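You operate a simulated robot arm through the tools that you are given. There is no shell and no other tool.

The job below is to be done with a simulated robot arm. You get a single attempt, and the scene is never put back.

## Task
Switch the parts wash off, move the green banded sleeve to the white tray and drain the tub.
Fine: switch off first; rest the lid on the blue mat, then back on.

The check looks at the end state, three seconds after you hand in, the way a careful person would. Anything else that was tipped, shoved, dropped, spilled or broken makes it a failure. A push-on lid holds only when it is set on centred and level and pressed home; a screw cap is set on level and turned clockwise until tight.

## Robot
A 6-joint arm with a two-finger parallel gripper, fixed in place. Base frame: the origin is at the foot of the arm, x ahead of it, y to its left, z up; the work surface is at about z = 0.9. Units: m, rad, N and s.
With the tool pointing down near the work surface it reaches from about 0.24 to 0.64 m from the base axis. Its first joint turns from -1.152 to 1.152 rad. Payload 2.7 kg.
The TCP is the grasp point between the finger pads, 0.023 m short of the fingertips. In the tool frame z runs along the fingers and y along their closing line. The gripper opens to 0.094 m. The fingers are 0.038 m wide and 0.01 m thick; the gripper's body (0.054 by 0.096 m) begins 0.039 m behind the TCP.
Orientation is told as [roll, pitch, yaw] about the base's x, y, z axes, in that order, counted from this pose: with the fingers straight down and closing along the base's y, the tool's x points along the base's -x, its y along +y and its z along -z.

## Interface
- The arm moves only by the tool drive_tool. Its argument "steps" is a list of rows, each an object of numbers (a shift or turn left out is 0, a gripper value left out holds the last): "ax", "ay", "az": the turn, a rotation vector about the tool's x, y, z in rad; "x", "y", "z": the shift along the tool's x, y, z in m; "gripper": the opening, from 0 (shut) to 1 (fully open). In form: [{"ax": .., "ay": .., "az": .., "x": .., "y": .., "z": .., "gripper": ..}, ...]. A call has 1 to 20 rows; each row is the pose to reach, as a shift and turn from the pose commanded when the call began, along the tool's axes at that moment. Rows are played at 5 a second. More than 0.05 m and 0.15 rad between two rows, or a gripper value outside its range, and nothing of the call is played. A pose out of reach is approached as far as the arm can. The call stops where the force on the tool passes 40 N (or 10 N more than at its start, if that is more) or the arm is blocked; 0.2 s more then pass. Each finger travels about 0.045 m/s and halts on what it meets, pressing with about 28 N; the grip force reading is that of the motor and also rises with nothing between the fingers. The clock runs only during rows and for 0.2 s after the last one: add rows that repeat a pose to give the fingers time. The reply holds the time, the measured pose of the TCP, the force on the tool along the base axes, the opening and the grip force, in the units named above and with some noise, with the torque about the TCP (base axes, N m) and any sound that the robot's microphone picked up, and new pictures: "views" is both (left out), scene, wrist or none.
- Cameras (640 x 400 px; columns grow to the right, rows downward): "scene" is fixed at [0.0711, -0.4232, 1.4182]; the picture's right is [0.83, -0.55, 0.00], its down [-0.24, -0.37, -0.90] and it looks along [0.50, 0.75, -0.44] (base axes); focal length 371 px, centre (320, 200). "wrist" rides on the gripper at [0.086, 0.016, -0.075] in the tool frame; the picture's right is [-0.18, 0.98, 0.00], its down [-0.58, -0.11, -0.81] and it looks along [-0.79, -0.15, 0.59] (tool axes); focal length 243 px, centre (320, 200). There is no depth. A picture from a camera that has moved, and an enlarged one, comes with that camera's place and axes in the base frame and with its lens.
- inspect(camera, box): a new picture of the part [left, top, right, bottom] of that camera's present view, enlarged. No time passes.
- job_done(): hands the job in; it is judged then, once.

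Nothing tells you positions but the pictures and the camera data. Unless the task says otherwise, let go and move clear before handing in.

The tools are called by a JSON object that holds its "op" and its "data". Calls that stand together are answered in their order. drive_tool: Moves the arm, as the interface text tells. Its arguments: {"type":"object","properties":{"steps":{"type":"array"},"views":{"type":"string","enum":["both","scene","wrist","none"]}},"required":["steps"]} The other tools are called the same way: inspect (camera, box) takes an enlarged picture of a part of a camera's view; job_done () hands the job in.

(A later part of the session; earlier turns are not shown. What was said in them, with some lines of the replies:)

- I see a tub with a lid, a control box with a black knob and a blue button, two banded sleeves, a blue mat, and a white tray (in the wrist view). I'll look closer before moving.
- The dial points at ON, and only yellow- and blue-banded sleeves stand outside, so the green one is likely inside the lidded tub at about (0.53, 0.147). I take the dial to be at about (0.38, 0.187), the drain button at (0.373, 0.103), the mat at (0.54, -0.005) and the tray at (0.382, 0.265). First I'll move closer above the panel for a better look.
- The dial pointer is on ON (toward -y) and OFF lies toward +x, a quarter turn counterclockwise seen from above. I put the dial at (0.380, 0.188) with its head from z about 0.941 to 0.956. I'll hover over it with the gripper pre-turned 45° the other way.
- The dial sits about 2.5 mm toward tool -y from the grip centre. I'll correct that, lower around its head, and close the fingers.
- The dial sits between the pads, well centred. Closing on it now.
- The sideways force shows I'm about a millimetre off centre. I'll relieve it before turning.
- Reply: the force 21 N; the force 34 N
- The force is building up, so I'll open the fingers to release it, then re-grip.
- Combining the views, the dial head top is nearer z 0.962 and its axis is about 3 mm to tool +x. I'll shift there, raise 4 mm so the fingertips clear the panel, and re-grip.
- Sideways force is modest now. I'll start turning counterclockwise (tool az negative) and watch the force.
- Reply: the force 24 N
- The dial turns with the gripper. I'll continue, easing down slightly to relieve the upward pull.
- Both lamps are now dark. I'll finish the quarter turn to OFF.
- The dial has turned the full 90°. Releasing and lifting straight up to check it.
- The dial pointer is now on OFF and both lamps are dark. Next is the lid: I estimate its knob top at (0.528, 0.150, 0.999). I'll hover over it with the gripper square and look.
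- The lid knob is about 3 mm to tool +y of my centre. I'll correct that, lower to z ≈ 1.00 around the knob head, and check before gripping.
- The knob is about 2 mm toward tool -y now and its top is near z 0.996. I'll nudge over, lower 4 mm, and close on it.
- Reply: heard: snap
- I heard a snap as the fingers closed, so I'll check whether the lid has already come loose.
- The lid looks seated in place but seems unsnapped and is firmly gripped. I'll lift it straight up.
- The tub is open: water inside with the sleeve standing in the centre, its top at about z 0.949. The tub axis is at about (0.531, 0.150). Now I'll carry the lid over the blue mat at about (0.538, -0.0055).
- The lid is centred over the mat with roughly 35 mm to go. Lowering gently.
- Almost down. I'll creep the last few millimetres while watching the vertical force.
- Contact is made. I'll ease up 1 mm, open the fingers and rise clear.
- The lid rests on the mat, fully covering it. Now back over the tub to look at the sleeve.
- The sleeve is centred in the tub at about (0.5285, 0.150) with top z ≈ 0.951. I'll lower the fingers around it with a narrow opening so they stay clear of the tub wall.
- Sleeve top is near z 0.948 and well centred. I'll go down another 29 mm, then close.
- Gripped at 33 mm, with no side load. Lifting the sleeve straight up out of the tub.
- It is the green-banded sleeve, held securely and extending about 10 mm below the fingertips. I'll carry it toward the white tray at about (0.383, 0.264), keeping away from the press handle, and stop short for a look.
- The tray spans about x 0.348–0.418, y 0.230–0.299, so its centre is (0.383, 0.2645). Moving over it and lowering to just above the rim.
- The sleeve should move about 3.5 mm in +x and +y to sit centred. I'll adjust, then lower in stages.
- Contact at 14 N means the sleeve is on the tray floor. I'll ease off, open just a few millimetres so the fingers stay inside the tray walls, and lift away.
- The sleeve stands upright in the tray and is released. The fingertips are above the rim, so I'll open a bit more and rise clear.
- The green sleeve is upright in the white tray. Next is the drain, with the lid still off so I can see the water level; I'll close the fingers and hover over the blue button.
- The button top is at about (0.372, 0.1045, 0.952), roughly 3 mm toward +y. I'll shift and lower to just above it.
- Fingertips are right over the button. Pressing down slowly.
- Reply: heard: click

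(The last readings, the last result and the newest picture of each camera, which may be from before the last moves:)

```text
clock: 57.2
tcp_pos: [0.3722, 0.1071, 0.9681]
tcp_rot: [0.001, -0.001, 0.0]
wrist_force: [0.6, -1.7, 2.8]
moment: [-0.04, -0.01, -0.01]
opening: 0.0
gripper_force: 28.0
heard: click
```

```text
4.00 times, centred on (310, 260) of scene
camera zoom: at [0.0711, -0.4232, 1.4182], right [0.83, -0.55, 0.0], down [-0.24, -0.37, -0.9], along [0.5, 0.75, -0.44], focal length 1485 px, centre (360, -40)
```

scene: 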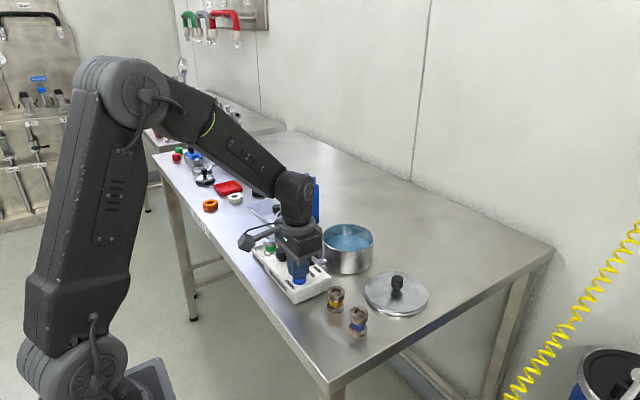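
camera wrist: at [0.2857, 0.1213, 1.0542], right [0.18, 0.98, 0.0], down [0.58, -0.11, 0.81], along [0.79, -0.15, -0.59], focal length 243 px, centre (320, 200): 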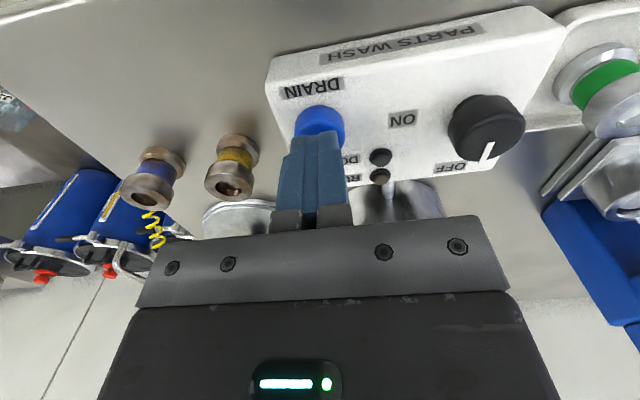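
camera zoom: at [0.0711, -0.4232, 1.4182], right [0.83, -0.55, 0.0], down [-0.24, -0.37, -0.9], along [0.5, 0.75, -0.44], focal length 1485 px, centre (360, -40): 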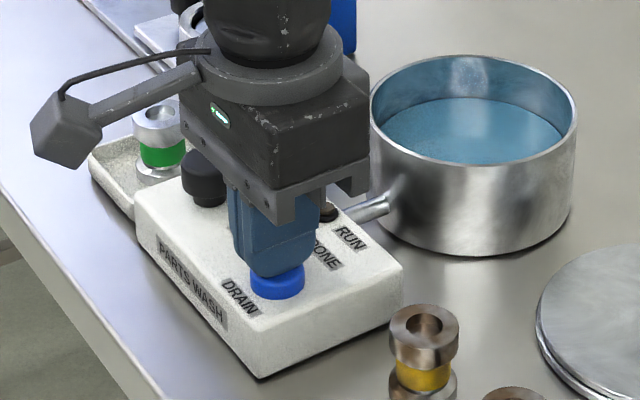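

A click was heard and the water level already looks lower. I'll hold here and watch whether it keeps falling.

{"op": "drive_tool", "data": {"steps": [{"z": 0}, {"z": 0}, {"z": 0}, {"z": 0}, {"z": 0}, {"z": 0}, {"z": 0}, {"z": 0}, {"z": 0}, {"z": 0}], "views": "scene"}}

{"op": "inspect", "data": {"camera": "scene", "box": [240, 210, 380, 310]}}

```text
clock: 59.4
tcp_pos: [0.3716, 0.1068, 0.9673]
tcp_rot: [0.004, 0.001, 0.001]
wrist_force: [-1.2, -0.9, 1.8]
moment: [0.01, 0.02, -0.02]
opening: 0.0
gripper_force: 27.4
```

scene: 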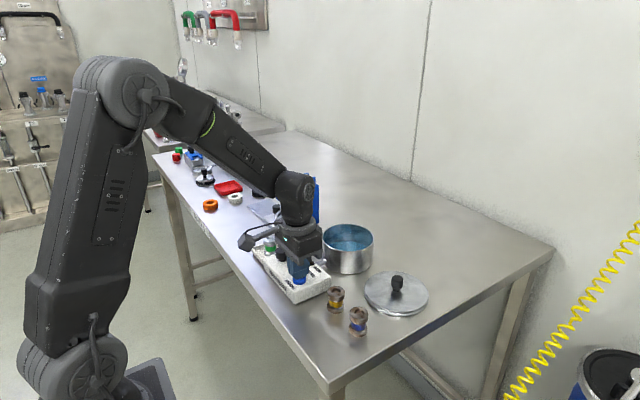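

```text
4.00 times, centred on (310, 260) of scene
camera zoom: at [0.0711, -0.4232, 1.4182], right [0.83, -0.55, 0.0], down [-0.24, -0.37, -0.9], along [0.5, 0.75, -0.44], focal length 1485 px, centre (360, -40)
```

zoom: 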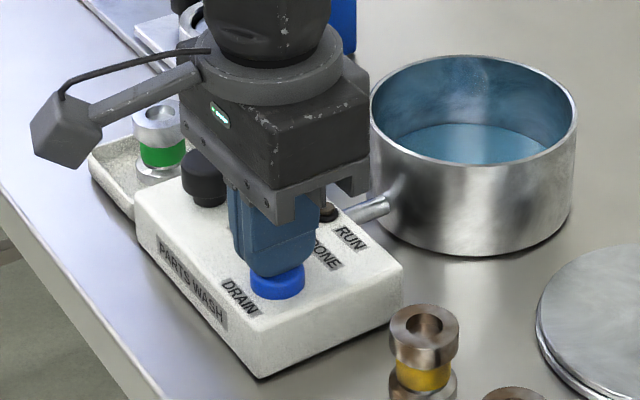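

The water is going down steadily. I keep holding the button.

{"op": "drive_tool", "data": {"steps": [{"z": 0}, {"z": 0}, {"z": 0}, {"z": 0}, {"z": 0}, {"z": 0}, {"z": 0}, {"z": 0}, {"z": 0}, {"z": 0}, {"z": 0}, {"z": 0}, {"z": 0}, {"z": 0}, {"z": 0}, {"z": 0}, {"z": 0}, {"z": 0}, {"z": 0}, {"z": 0}], "views": "scene"}}

{"op": "inspect", "data": {"camera": "scene", "box": [240, 210, 380, 310]}}

```text
clock: 63.6
tcp_pos: [0.3728, 0.1071, 0.9685]
tcp_rot: [0.001, 0.002, 0.001]
wrist_force: [0.9, -0.4, 2.3]
moment: [-0.02, 0.01, 0.01]
opening: 0.0003
gripper_force: 28.3
```

scene: 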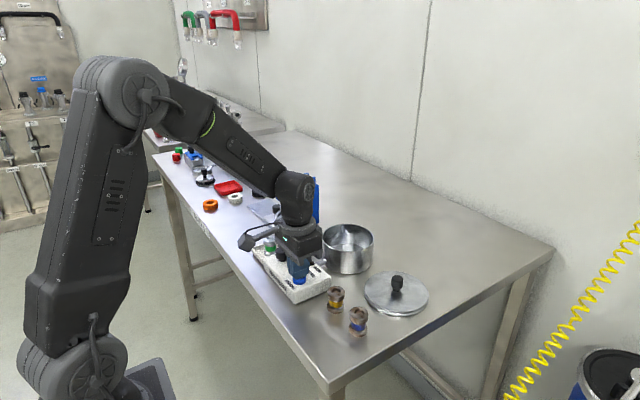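

```text
4.00 times, centred on (310, 260) of scene
camera zoom: at [0.0711, -0.4232, 1.4182], right [0.83, -0.55, 0.0], down [-0.24, -0.37, -0.9], along [0.5, 0.75, -0.44], focal length 1485 px, centre (360, -40)
```

zoom: 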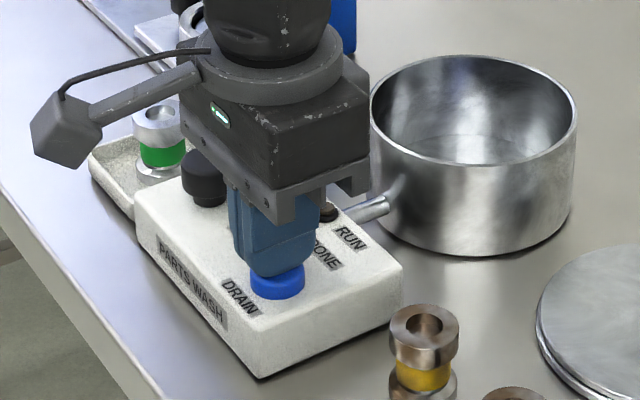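

The tub looks empty. I'll hold a moment longer, then lift off the button and go over the tub to verify.

{"op": "drive_tool", "data": {"steps": [{"z": 0}, {"z": 0}, {"z": 0}, {"z": 0}, {"z": 0}, {"z": -0.01}, {"z": -0.03}, {"z": -0.06}, {"z": -0.09}, {"z": -0.12}, {"z": -0.13}, {"z": -0.13}], "views": "both"}}

{"op": "inspect", "data": {"camera": "scene", "box": [240, 210, 380, 310]}}

```text
clock: 66.2
tcp_pos: [0.3704, 0.1071, 1.0974]
tcp_rot: [0.002, -0.001, 0.0]
wrist_force: [-0.4, 0.1, 0.3]
moment: [0.03, -0.03, 0.0]
opening: 0.0
gripper_force: 27.9
camera wrist: at [0.2836, 0.1231, 1.1731], right [0.18, 0.98, 0.0], down [0.58, -0.11, 0.81], along [0.79, -0.15, -0.59], focal length 243 px, centre (320, 200)
```

scene: 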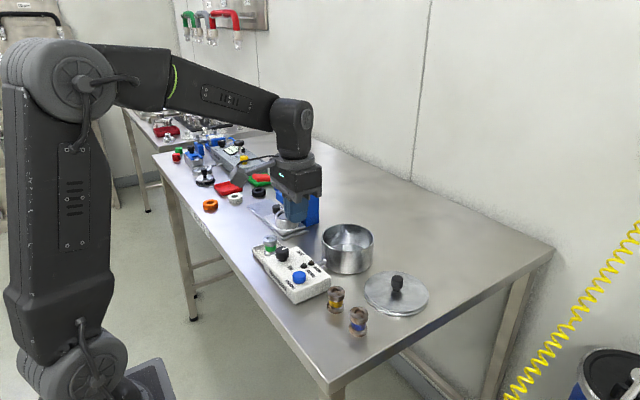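
wrist: 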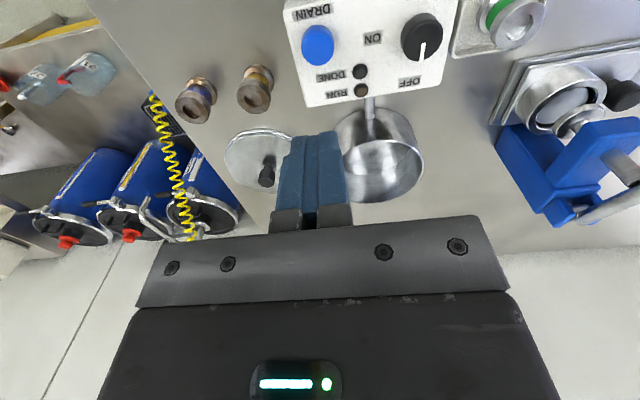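

```text
4.00 times, centred on (310, 260) of scene
camera zoom: at [0.0711, -0.4232, 1.4182], right [0.83, -0.55, 0.0], down [-0.24, -0.37, -0.9], along [0.5, 0.75, -0.44], focal length 1485 px, centre (360, -40)
```

zoom: 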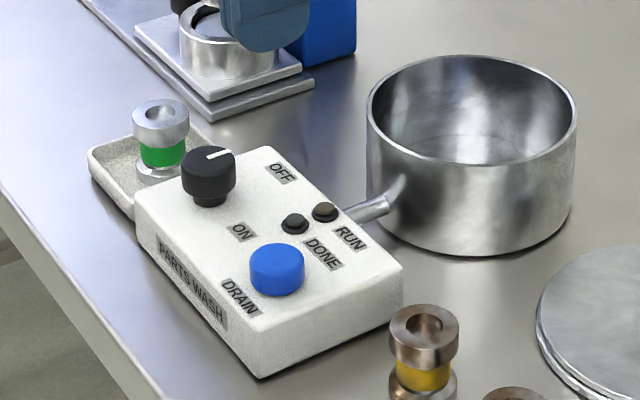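

The tub is empty and the box reads OFF. Now I return over the lid on the mat with the gripper reopened to pick it up at exactly the pose where I set it down.

{"op": "drive_tool", "data": {"steps": [{"x": -0.015, "y": -0.01, "gripper": 0.3}, {"x": -0.04, "y": -0.027, "gripper": 0.6}, {"x": -0.07, "y": -0.047, "gripper": 0.6}, {"x": -0.1, "y": -0.068, "gripper": 0.6}, {"x": -0.13, "y": -0.088, "gripper": 0.6}, {"x": -0.152, "y": -0.103, "gripper": 0.6}, {"x": -0.166, "y": -0.1125, "gripper": 0.6}, {"x": -0.166, "y": -0.1125, "gripper": 0.6}, {"x": -0.166, "y": -0.1125, "gripper": 0.6}]}}

{"op": "inspect", "data": {"camera": "wrist", "box": [240, 0, 400, 140]}}

```text
clock: 68.2
tcp_pos: [0.5392, -0.0057, 1.0981]
tcp_rot: [0.002, -0.002, 0.0]
wrist_force: [0.1, 0.0, -0.1]
moment: [0.01, -0.01, 0.03]
opening: 0.0565
gripper_force: 0.1
camera wrist: at [0.4518, 0.0109, 1.1731], right [0.18, 0.98, 0.0], down [0.58, -0.11, 0.81], along [0.79, -0.15, -0.59], focal length 243 px, centre (320, 200)
```

scene: 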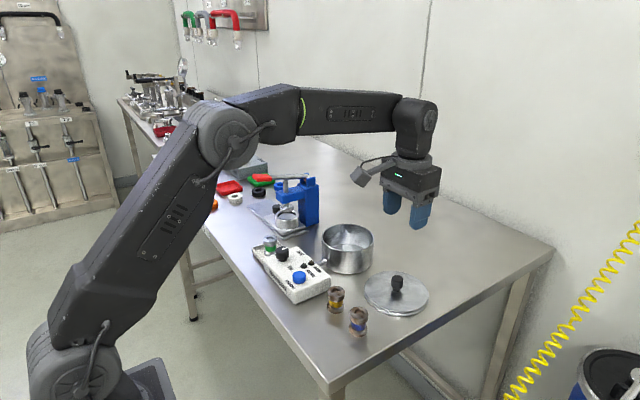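
wrist: 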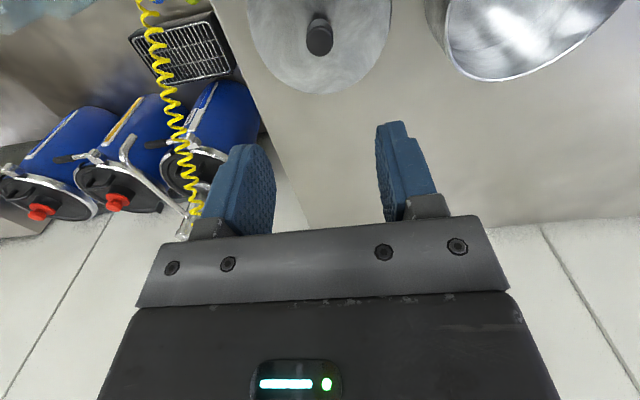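

```text
2.86 times, centred on (320, 70) of wrist
camera zoom: at [0.4518, 0.0109, 1.1731], right [0.18, 0.98, 0.0], down [0.58, -0.11, 0.81], along [0.79, -0.15, -0.59], focal length 693 px, centre (320, 571)
```

zoom: 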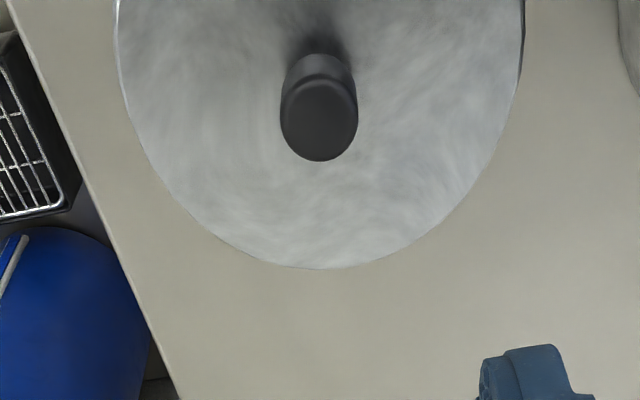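

{"op": "drive_tool", "data": {"steps": [{"z": 0.03}, {"z": 0.06}, {"z": 0.09}, {"z": 0.115}, {"z": 0.135}, {"z": 0.148}, {"z": 0.154}, {"z": 0.154}]}}

{"op": "inspect", "data": {"camera": "wrist", "box": [240, 80, 400, 220]}}

```text
clock: 70.0
tcp_pos: [0.5396, -0.0064, 0.9438]
tcp_rot: [0.001, 0.0, -0.001]
wrist_force: [-0.4, -0.8, 1.0]
moment: [-0.02, -0.03, -0.01]
opening: 0.0563
gripper_force: 0.1
camera wrist: at [0.4528, 0.009, 1.019], right [0.18, 0.98, 0.0], down [0.58, -0.11, 0.81], along [0.79, -0.15, -0.59], focal length 243 px, centre (320, 200)
```

scene: 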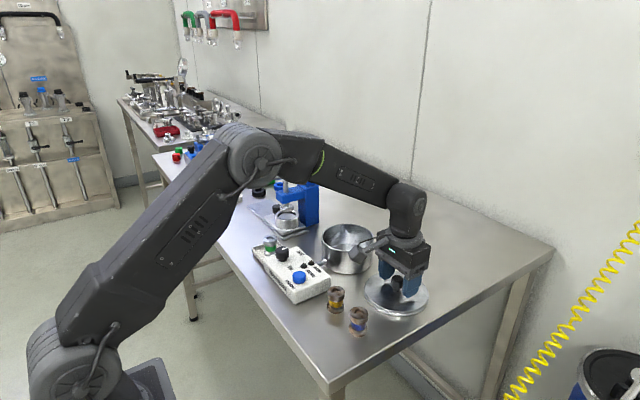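
wrist: 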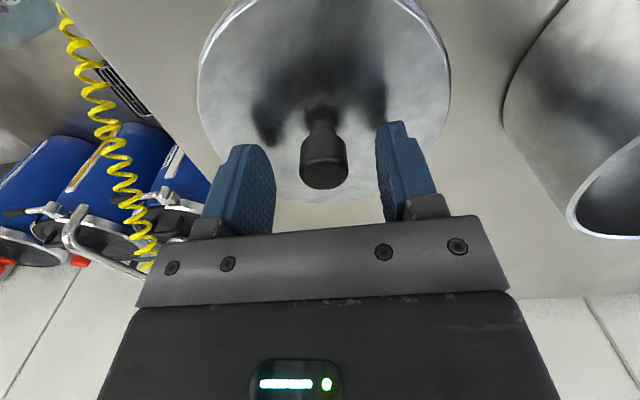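

```text
2.86 times, centred on (320, 150) of wrist
camera zoom: at [0.4528, 0.009, 1.019], right [0.18, 0.98, 0.0], down [0.58, -0.11, 0.81], along [0.79, -0.15, -0.59], focal length 693 px, centre (320, 343)
```

zoom: 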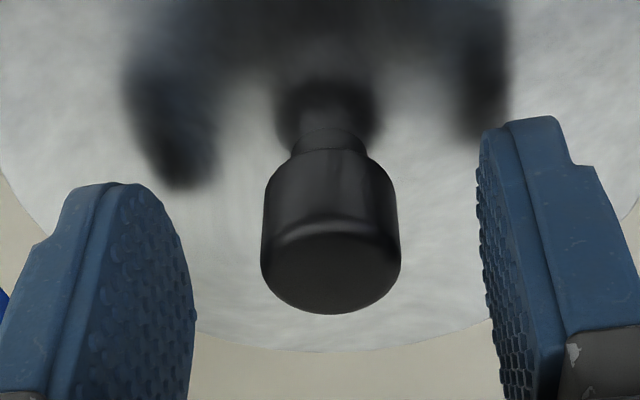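

The knob now sits about 2 mm toward +y of the grip centre, so I'll nudge across before closing to avoid sliding the lid.

{"op": "drive_tool", "data": {"steps": [{"y": 0.0011}, {"y": 0.0022}, {"y": 0.0022, "z": 0.001}, {"y": 0.0022, "z": 0.001, "gripper": 0.45}, {"y": 0.0022, "z": 0.001, "gripper": 0.3}, {"y": 0.0022, "z": 0.001, "gripper": 0.15}, {"y": 0.0022, "z": 0.001, "gripper": 0.15}, {"y": 0.0022, "z": 0.001, "gripper": 0.15}], "views": "wrist"}}

{"op": "inspect", "data": {"camera": "wrist", "box": [180, 0, 460, 220]}}

```text
clock: 71.8
tcp_pos: [0.539, -0.0048, 0.9434]
tcp_rot: [0.002, 0.001, 0.0]
wrist_force: [-0.5, -2.0, 0.8]
moment: [-0.21, 0.01, 0.0]
opening: 0.0234
gripper_force: 27.9
camera wrist: at [0.4518, 0.0119, 1.0182], right [0.18, 0.98, 0.0], down [0.58, -0.11, 0.81], along [0.79, -0.15, -0.59], focal length 243 px, centre (320, 200)
```

wrist: 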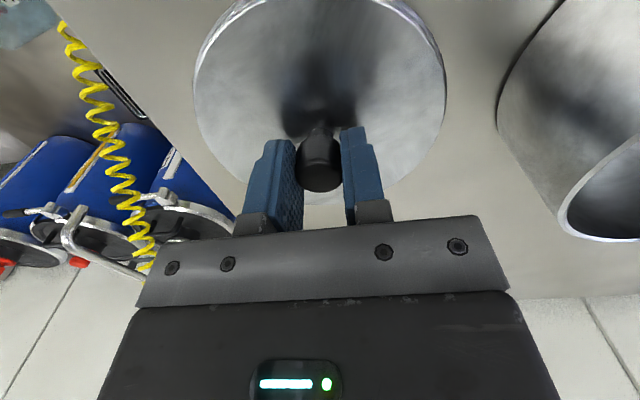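

```text
1.82 times, centred on (320, 110) of wrist
camera zoom: at [0.4518, 0.0119, 1.0182], right [0.18, 0.98, 0.0], down [0.58, -0.11, 0.81], along [0.79, -0.15, -0.59], focal length 441 px, centre (320, 364)
```

zoom: 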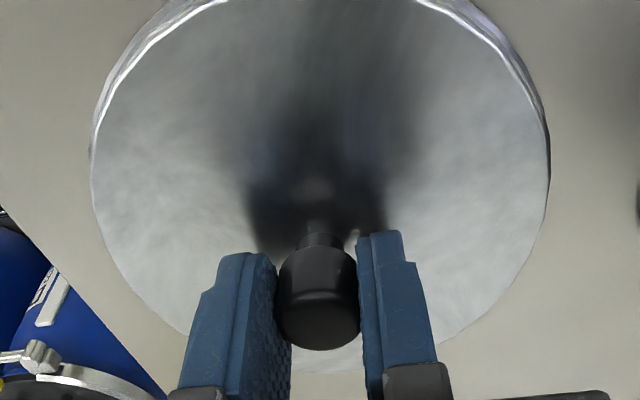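

The grip looks identical to the one on the tub. Lifting the lid and carrying it back over the tub.

{"op": "drive_tool", "data": {"steps": [{"z": -0.01}, {"z": -0.03}, {"z": -0.06}, {"z": -0.09}, {"z": -0.125}, {"z": -0.1555}, {"z": -0.1555}, {"x": 0.001, "y": 0.02, "z": -0.1555}, {"x": 0.002, "y": 0.05, "z": -0.1555}, {"x": 0.004, "y": 0.085, "z": -0.1555}, {"x": 0.006, "y": 0.12, "z": -0.1555}, {"x": 0.008, "y": 0.142, "z": -0.1555}, {"x": 0.008, "y": 0.1528, "z": -0.1555}, {"x": 0.008, "y": 0.1528, "z": -0.1555}, {"x": 0.008, "y": 0.1528, "z": -0.12}, {"x": 0.008, "y": 0.1528, "z": -0.09}, {"x": 0.008, "y": 0.1528, "z": -0.075}, {"x": 0.008, "y": 0.1528, "z": -0.075}]}}

{"op": "inspect", "data": {"camera": "scene", "box": [310, 190, 390, 280]}}

{"op": "inspect", "data": {"camera": "wrist", "box": [180, 0, 460, 220]}}

```text
clock: 75.6
tcp_pos: [0.5303, 0.1496, 1.0181]
tcp_rot: [0.002, -0.001, 0.0]
wrist_force: [-0.3, -1.1, -2.4]
moment: [0.04, 0.01, -0.02]
opening: 0.0234
gripper_force: 28.4
camera wrist: at [0.4431, 0.1658, 1.0933], right [0.18, 0.98, 0.0], down [0.58, -0.11, 0.81], along [0.79, -0.15, -0.59], focal length 243 px, centre (320, 200)
```

scene: 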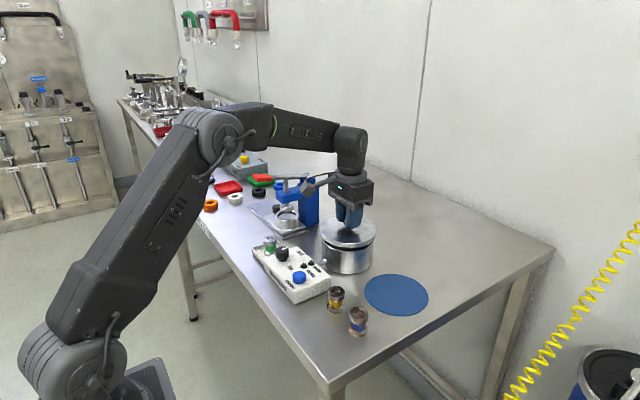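
wrist: 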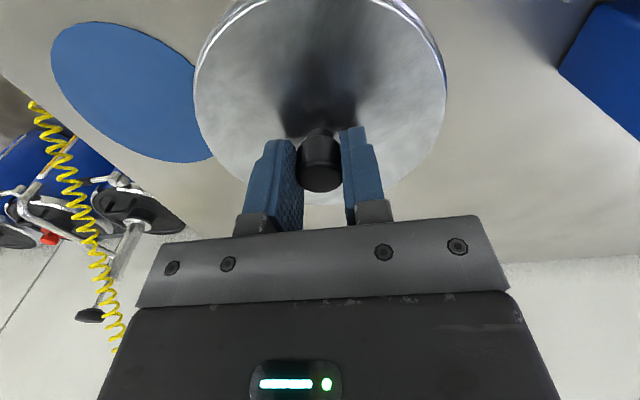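

```text
4.44 times, centred on (350, 235) of scene
camera zoom: at [0.0712, -0.4232, 1.4182], right [0.83, -0.55, 0.0], down [-0.24, -0.37, -0.9], along [0.5, 0.75, -0.44], focal length 1650 px, centre (187, 44)
```

zoom: 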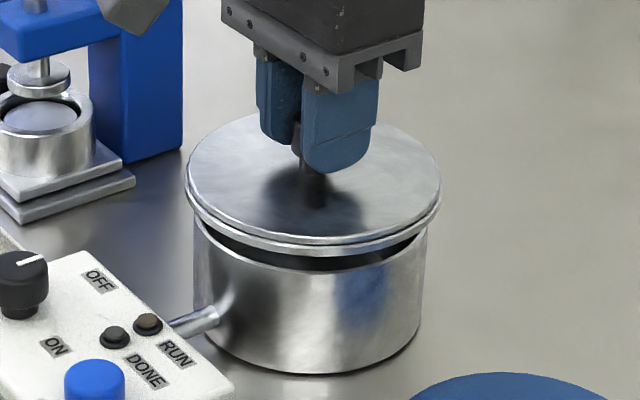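

```text
1.82 times, centred on (320, 110) of wrist
camera zoom: at [0.4431, 0.1658, 1.0933], right [0.18, 0.98, 0.0], down [0.58, -0.11, 0.81], along [0.79, -0.15, -0.59], focal length 441 px, centre (320, 364)
```

zoom: 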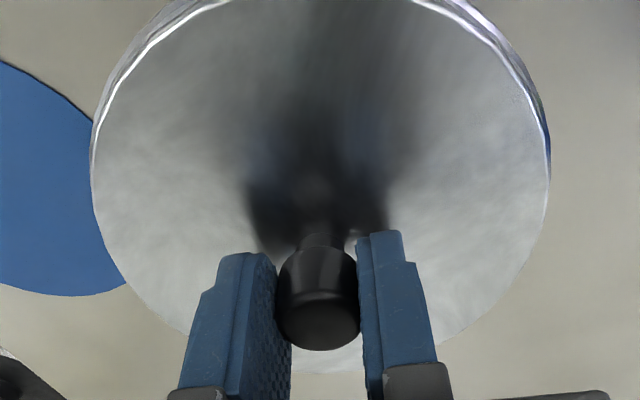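

The lid is level and centred over the tub in both views. Lowering it onto the rim gently.

{"op": "drive_tool", "data": {"steps": [{"z": 0.006}, {"z": 0.011}, {"z": 0.014}, {"z": 0.014}], "views": "scene"}}

{"op": "inspect", "data": {"camera": "scene", "box": [310, 190, 390, 280]}}

```text
clock: 76.6
tcp_pos: [0.5296, 0.1493, 1.0031]
tcp_rot: [0.002, 0.0, 0.0]
wrist_force: [0.1, -0.6, -1.3]
moment: [0.0, -0.03, 0.02]
opening: 0.0233
gripper_force: 28.4
```

scene: 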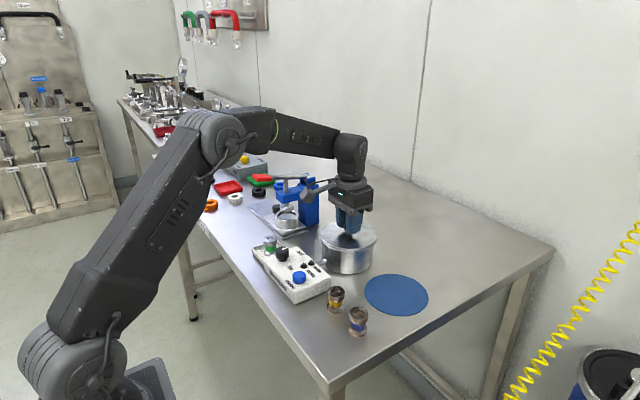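

```text
4.44 times, centred on (350, 235) of scene
camera zoom: at [0.0712, -0.4232, 1.4182], right [0.83, -0.55, 0.0], down [-0.24, -0.37, -0.9], along [0.5, 0.75, -0.44], focal length 1650 px, centre (187, 44)
```

zoom: 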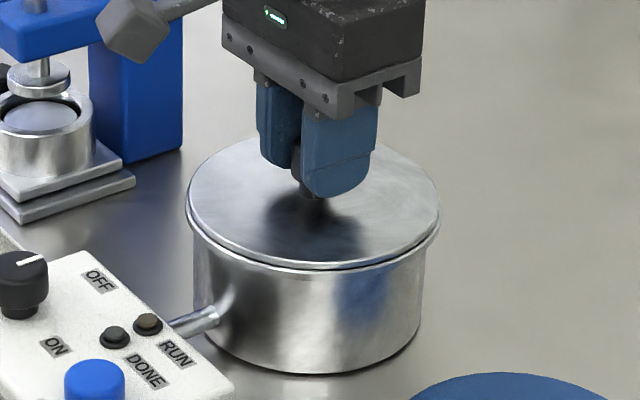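

{"op": "drive_tool", "data": {"steps": [{"z": 0.001}, {"z": 0.002}, {"z": 0.003}, {"z": 0.003}], "views": "none"}}

```text
clock: 77.6
tcp_pos: [0.5306, 0.1482, 1.0002]
tcp_rot: [0.002, 0.0, 0.0]
wrist_force: [-0.2, -0.6, -1.3]
moment: [-0.04, 0.0, 0.03]
opening: 0.0235
gripper_force: 28.1
```

{"op": "drive_tool", "data": {"steps": [{"z": 0.001}, {"z": 0.002}, {"z": 0.003}, {"z": 0.003}], "views": "none"}}

```text
clock: 78.6
tcp_pos: [0.5295, 0.1495, 0.9988]
tcp_rot: [0.004, -0.002, -0.001]
wrist_force: [-2.1, 3.1, 8.9]
moment: [-0.24, 0.57, -0.12]
opening: 0.0234
gripper_force: 28.0
```

Contact with the rim. I'll press a bit further and listen for the snap.

{"op": "drive_tool", "data": {"steps": [{"z": 0.001}, {"z": 0.0015}, {"z": 0.0015}], "views": "scene"}}

{"op": "inspect", "data": {"camera": "scene", "box": [310, 190, 390, 280]}}

```text
clock: 79.4
tcp_pos: [0.5296, 0.1501, 0.9994]
tcp_rot: [0.001, -0.006, 0.002]
wrist_force: [-6.5, 7.4, 28.7]
moment: [-0.12, 0.04, 0.04]
opening: 0.0233
gripper_force: 28.0
```

scene: 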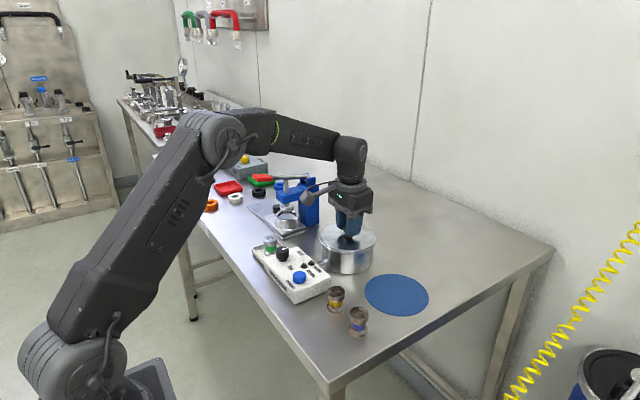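

```text
4.44 times, centred on (350, 235) of scene
camera zoom: at [0.0705, -0.4231, 1.4183], right [0.83, -0.55, 0.0], down [-0.24, -0.37, -0.9], along [0.5, 0.75, -0.44], focal length 1650 px, centre (187, 44)
```

zoom: 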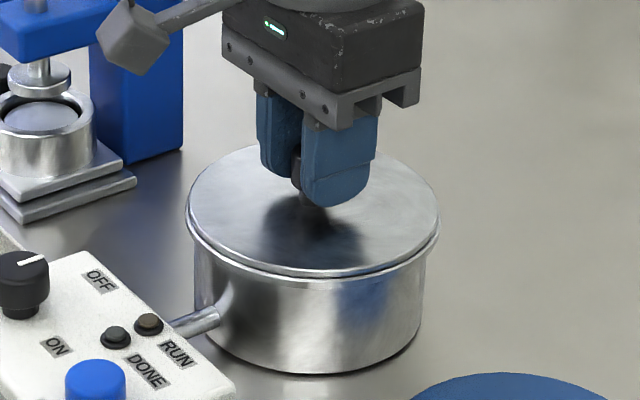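

No snap yet at about 29 N. I'll relax, release the knob, and then press down on its top with closed fingers for a purely vertical push.

{"op": "drive_tool", "data": {"steps": [{"z": -0.001}, {"z": -0.002}, {"z": -0.002}, {"z": -0.002, "gripper": 0.3}, {"z": -0.002, "gripper": 0.45}, {"z": -0.002, "gripper": 0.6}, {"z": -0.002, "gripper": 0.6}], "views": "wrist"}}

{"op": "inspect", "data": {"camera": "wrist", "box": [180, 0, 460, 220]}}

{"op": "inspect", "data": {"camera": "scene", "box": [310, 190, 390, 280]}}

```text
clock: 81.0
tcp_pos: [0.5306, 0.1495, 0.9974]
tcp_rot: [0.001, -0.001, 0.0]
wrist_force: [0.0, 0.4, -0.8]
moment: [-0.01, 0.01, -0.01]
opening: 0.0563
gripper_force: 0.1
heard: snap
camera wrist: at [0.4438, 0.1655, 1.073], right [0.18, 0.98, 0.0], down [0.58, -0.11, 0.81], along [0.79, -0.15, -0.59], focal length 243 px, centre (320, 200)
```

wrist: 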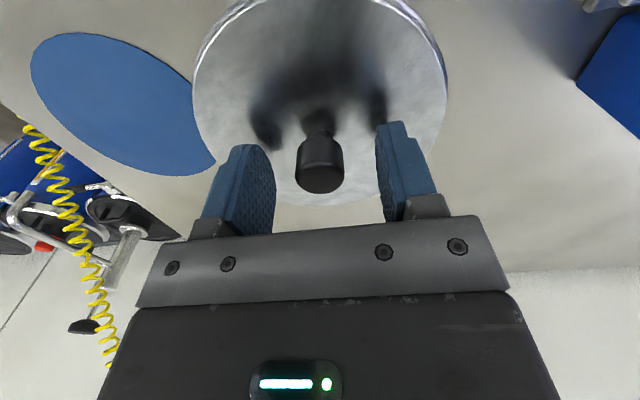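

```text
1.82 times, centred on (320, 110) of wrist
camera zoom: at [0.4438, 0.1655, 1.073], right [0.18, 0.98, 0.0], down [0.58, -0.11, 0.81], along [0.79, -0.15, -0.59], focal length 441 px, centre (320, 364)
```

zoom: 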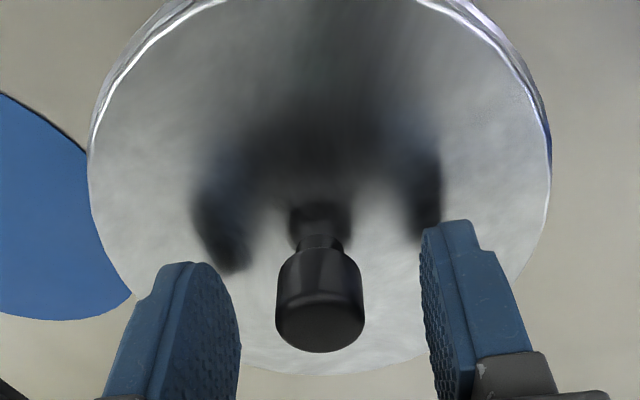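

```text
4.44 times, centred on (350, 235) of scene
camera zoom: at [0.0711, -0.4232, 1.4182], right [0.83, -0.55, 0.0], down [-0.24, -0.37, -0.9], along [0.5, 0.75, -0.44], focal length 1650 px, centre (187, 44)
```

zoom: 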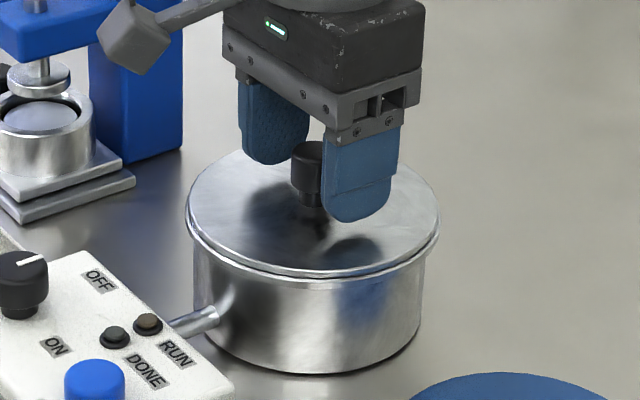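

A snap was heard on release. To be sure it is pressed home, I'll rise, close the fingers, and push straight down on the knob top.

{"op": "drive_tool", "data": {"steps": [{"z": -0.01}, {"z": -0.025}, {"z": -0.045}, {"z": -0.045, "gripper": 0.3}, {"x": 0.0015, "y": 0.0005, "z": -0.045, "gripper": 0.0}, {"x": 0.0015, "y": 0.0005, "z": -0.045, "gripper": 0.0}, {"x": 0.0015, "y": 0.0005, "z": -0.045, "gripper": 0.0}]}}

{"op": "inspect", "data": {"camera": "wrist", "box": [180, 0, 460, 220]}}

{"op": "inspect", "data": {"camera": "scene", "box": [310, 180, 390, 280]}}

```text
clock: 82.6
tcp_pos: [0.529, 0.1498, 1.0437]
tcp_rot: [0.001, 0.0, 0.002]
wrist_force: [0.2, 0.0, 0.0]
moment: [-0.03, 0.04, 0.01]
opening: 0.0
gripper_force: 27.4
camera wrist: at [0.4419, 0.1651, 1.119], right [0.18, 0.98, 0.0], down [0.58, -0.11, 0.81], along [0.79, -0.15, -0.59], focal length 243 px, centre (320, 200)
```

scene: 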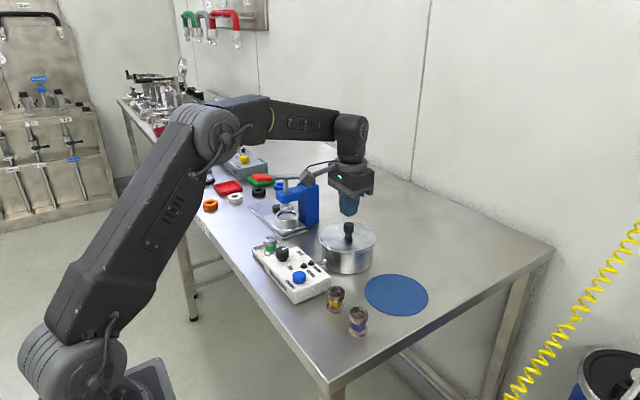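
wrist: 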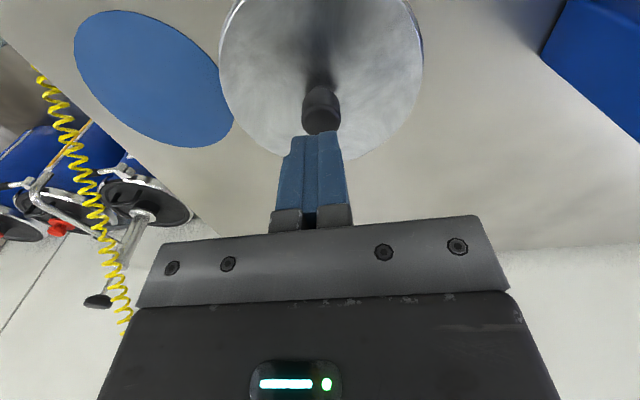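

```text
1.82 times, centred on (320, 110) of wrist
camera zoom: at [0.4419, 0.1651, 1.119], right [0.18, 0.98, 0.0], down [0.58, -0.11, 0.81], along [0.79, -0.15, -0.59], focal length 441 px, centre (320, 364)
```

zoom: 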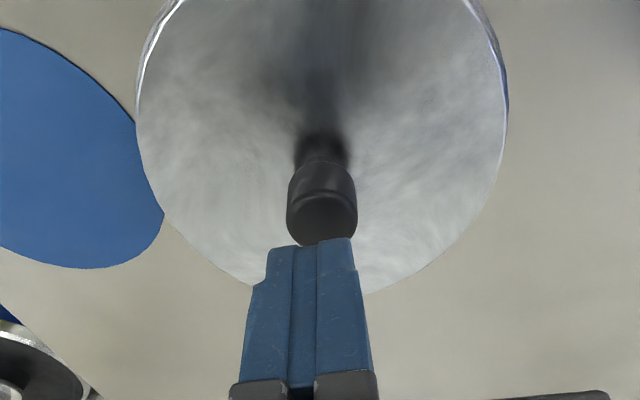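

```text
4.00 times, centred on (350, 230) of scene
camera zoom: at [0.0711, -0.4232, 1.4182], right [0.83, -0.55, 0.0], down [-0.24, -0.37, -0.9], along [0.5, 0.75, -0.44], focal length 1485 px, centre (200, 80)
```

zoom: 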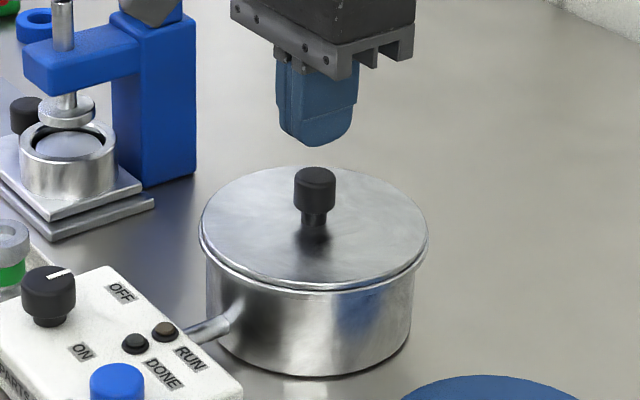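

Well centred over the knob. Lowering to touch and pressing home.

{"op": "drive_tool", "data": {"steps": [{"z": 0.01}, {"z": 0.018}, {"z": 0.022}, {"z": 0.022}], "views": "none"}}

```text
clock: 83.6
tcp_pos: [0.5308, 0.1496, 1.021]
tcp_rot: [0.003, 0.0, -0.001]
wrist_force: [-0.3, -0.1, -0.2]
moment: [-0.01, -0.02, 0.01]
opening: 0.0
gripper_force: 27.8
```

{"op": "drive_tool", "data": {"steps": [{"z": 0.001}, {"z": 0.002}, {"z": 0.003}, {"z": 0.004}, {"z": 0.004}], "views": "none"}}

```text
clock: 84.8
tcp_pos: [0.5299, 0.1496, 1.0197]
tcp_rot: [0.003, -0.005, -0.001]
wrist_force: [-1.3, 4.6, 23.7]
moment: [0.13, 0.27, -0.06]
opening: 0.0
gripper_force: 27.8
```

{"op": "drive_tool", "data": {"steps": [{"z": 0.0005}, {"z": 0.001}, {"z": 0.0015}, {"z": 0.0015}], "views": "scene"}}

{"op": "inspect", "data": {"camera": "scene", "box": [310, 180, 390, 280]}}

```text
clock: 85.8
tcp_pos: [0.5302, 0.1492, 1.0205]
tcp_rot: [0.004, -0.012, -0.001]
wrist_force: [-3.3, 5.5, 33.2]
moment: [0.14, 0.4, 0.02]
opening: 0.0
gripper_force: 27.9
```

scene: 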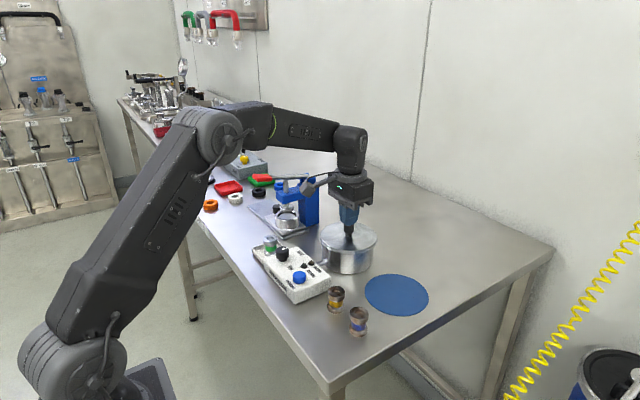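

```text
4.00 times, centred on (350, 230) of scene
camera zoom: at [0.0705, -0.4232, 1.4183], right [0.83, -0.55, 0.0], down [-0.24, -0.37, -0.9], along [0.5, 0.75, -0.44], focal length 1485 px, centre (200, 80)
```

zoom: 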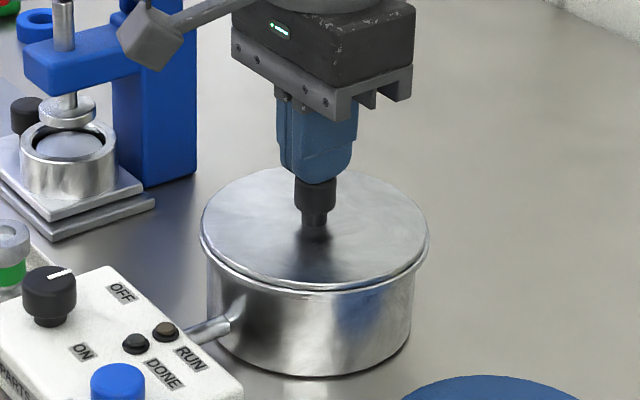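

The lid does not budge further under 33 N and sits at its original height. One last slight push, then I'll rise clear.

{"op": "drive_tool", "data": {"steps": [{"z": 0.0005}, {"z": 0.0008}, {"z": 0.0008}, {"z": -0.002}, {"z": -0.006}, {"z": -0.02}, {"z": -0.05}, {"z": -0.08}, {"z": -0.08}], "views": "both"}}

{"op": "inspect", "data": {"camera": "scene", "box": [310, 190, 410, 280]}}

{"op": "inspect", "data": {"camera": "wrist", "box": [180, 0, 460, 160]}}

```text
clock: 87.8
tcp_pos: [0.528, 0.1493, 1.0956]
tcp_rot: [0.0, -0.001, 0.001]
wrist_force: [-0.2, -0.3, 0.0]
moment: [0.02, -0.01, 0.01]
opening: 0.0
gripper_force: 28.0
camera wrist: at [0.4412, 0.165, 1.1697], right [0.18, 0.98, 0.0], down [0.58, -0.11, 0.81], along [0.79, -0.15, -0.59], focal length 243 px, centre (320, 200)
```

scene: 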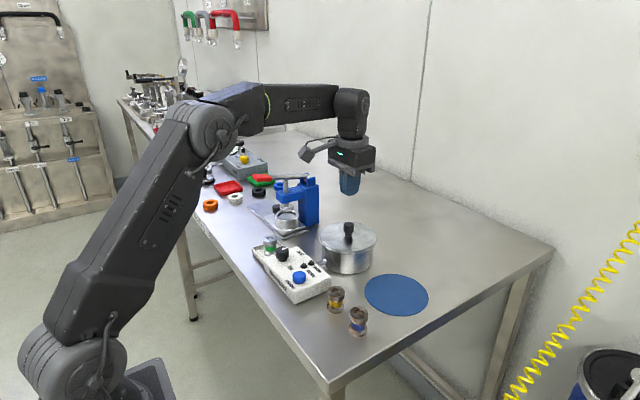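
wrist: 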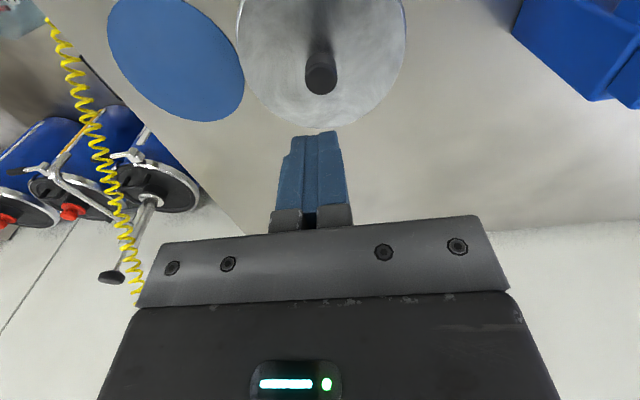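

```text
4.44 times, centred on (360, 235) of scene
camera zoom: at [0.0711, -0.4232, 1.4182], right [0.83, -0.55, 0.0], down [-0.24, -0.37, -0.9], along [0.5, 0.75, -0.44], focal length 1650 px, centre (142, 44)
```

zoom: 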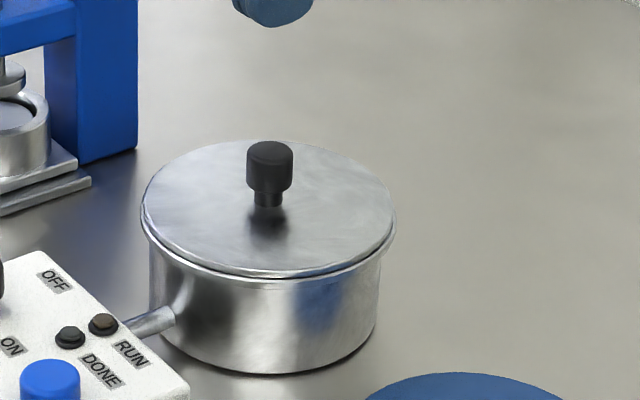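

```text
2.29 times, centred on (320, 80) of wrist
camera zoom: at [0.4412, 0.165, 1.1697], right [0.18, 0.98, 0.0], down [0.58, -0.11, 0.81], along [0.79, -0.15, -0.59], focal length 555 px, centre (320, 474)
```

zoom: 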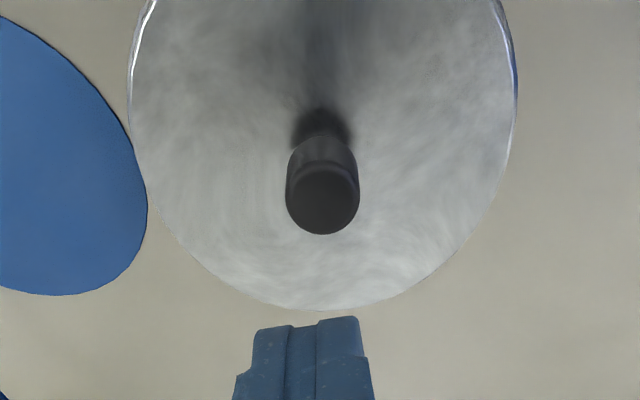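

The lid is back on, level and in its original spot. I'll move the arm clear and check everything a last time.

{"op": "drive_tool", "data": {"steps": [{"z": -0.03}, {"z": -0.06, "x": 0.03}, {"z": -0.09, "x": 0.06, "gripper": 0.3}, {"z": -0.11, "x": 0.1, "gripper": 0.5}, {"z": -0.12, "x": 0.14, "gripper": 0.5}, {"z": -0.12, "x": 0.18, "gripper": 0.5}, {"z": -0.12, "x": 0.2, "gripper": 0.5}, {"z": -0.12, "x": 0.2, "gripper": 0.5}]}}

{"op": "inspect", "data": {"camera": "wrist", "box": [160, 0, 480, 200]}}

{"op": "inspect", "data": {"camera": "scene", "box": [240, 200, 440, 340]}}

{"op": "inspect", "data": {"camera": "scene", "box": [240, 220, 330, 300]}}

```text
clock: 89.6
tcp_pos: [0.3308, 0.1451, 1.218]
tcp_rot: [0.001, 0.0, 0.0]
wrist_force: [-0.4, -0.3, -0.6]
moment: [0.03, -0.03, -0.02]
opening: 0.0468
gripper_force: 0.1
camera wrist: at [0.2425, 0.1619, 1.293], right [0.18, 0.98, 0.0], down [0.58, -0.11, 0.81], along [0.79, -0.15, -0.59], focal length 243 px, centre (320, 200)
```

scene: 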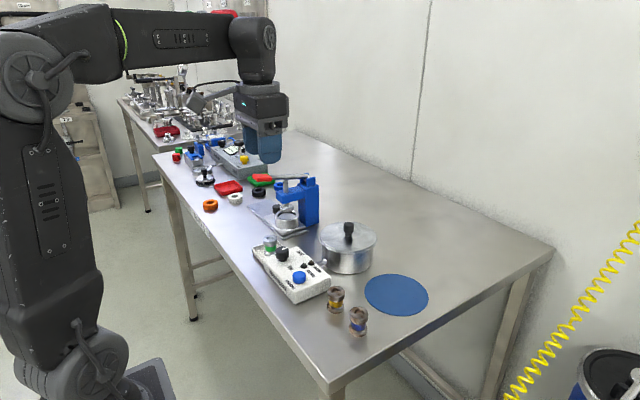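
wrist: 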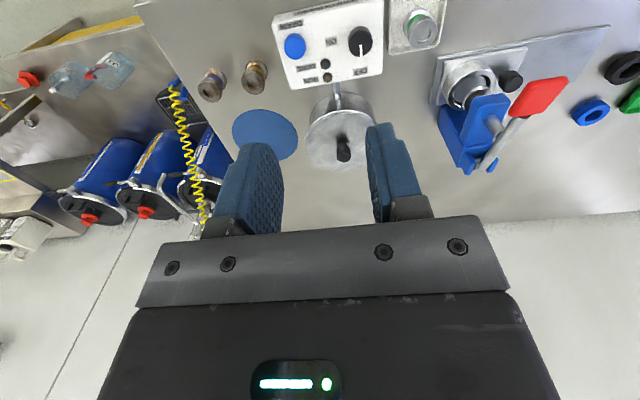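

```text
2.00 times, centred on (320, 100) of wrist
camera zoom: at [0.2425, 0.1619, 1.293], right [0.18, 0.98, 0.0], down [0.58, -0.11, 0.81], along [0.79, -0.15, -0.59], focal length 485 px, centre (320, 400)
```

zoom: 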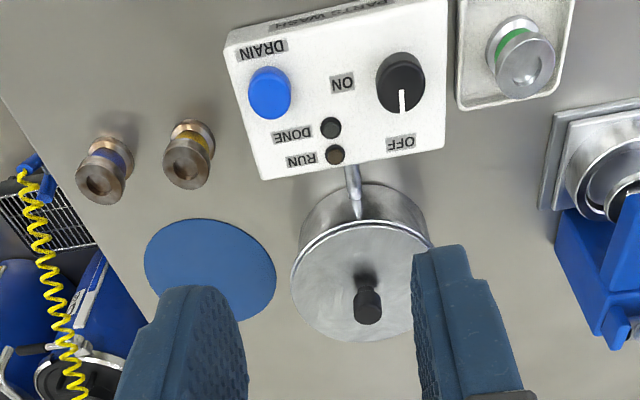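

```text
2.86 times, centred on (340, 270) of scene
camera zoom: at [0.0711, -0.4232, 1.4182], right [0.83, -0.55, 0.0], down [-0.24, -0.37, -0.9], along [0.5, 0.75, -0.44], focal length 1061 px, centre (263, 0)
```

zoom: 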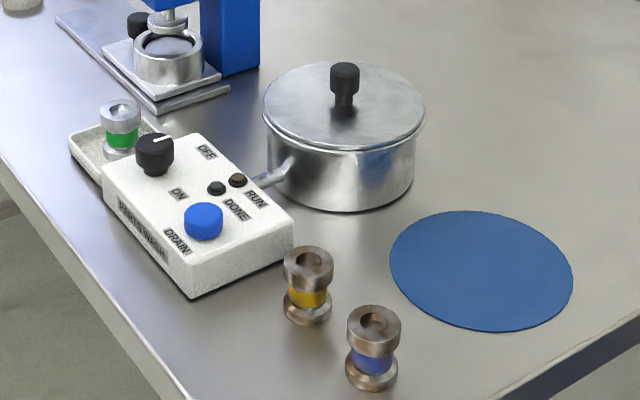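

```text
5.00 times, centred on (285, 260) of scene
camera zoom: at [0.0711, -0.4232, 1.4182], right [0.83, -0.55, 0.0], down [-0.24, -0.37, -0.9], along [0.5, 0.75, -0.44], focal length 1856 px, centre (495, -100)
```

zoom: 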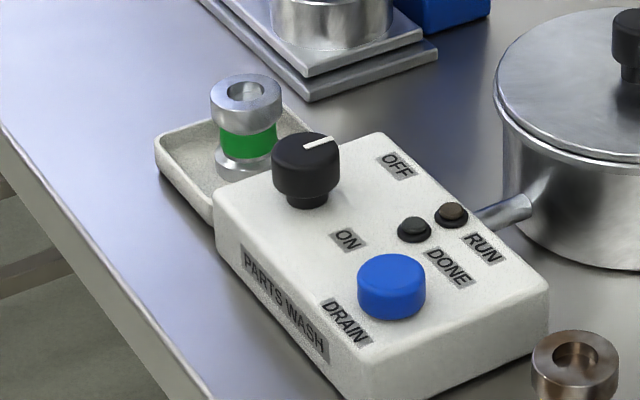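

Everything checks out: the dial is on OFF with both lamps dark, the green-banded sleeve stands upright in the white tray, the tub was drained, and the lid is back on and pressed home. The other items are undisturbed and the arm is clear, so I'm handing in.

{"op": "job_done", "data": {}}

```text
The job is handed in.
```

I finished the job and handed it in. The result of the check has not come back.

- **Parts wash:** it is switched off. The dial points to OFF, and both the RUN and DONE lamps are dark.
- **Green banded sleeve:** it stands upright in the white tray.
- **Tub:** it is drained. I held the DRAIN button with the lid off until the tub looked empty.
- **Lid:** I rested it on the blue mat, then put it back on the tub. A snap sounded as I let go of it. I then pressed the knob down with more than 33 N and it did not move further. It sits level, about 1 mm from where it started.

The yellow and blue sleeves and the control box look undisturbed, and the arm is clear of the table.
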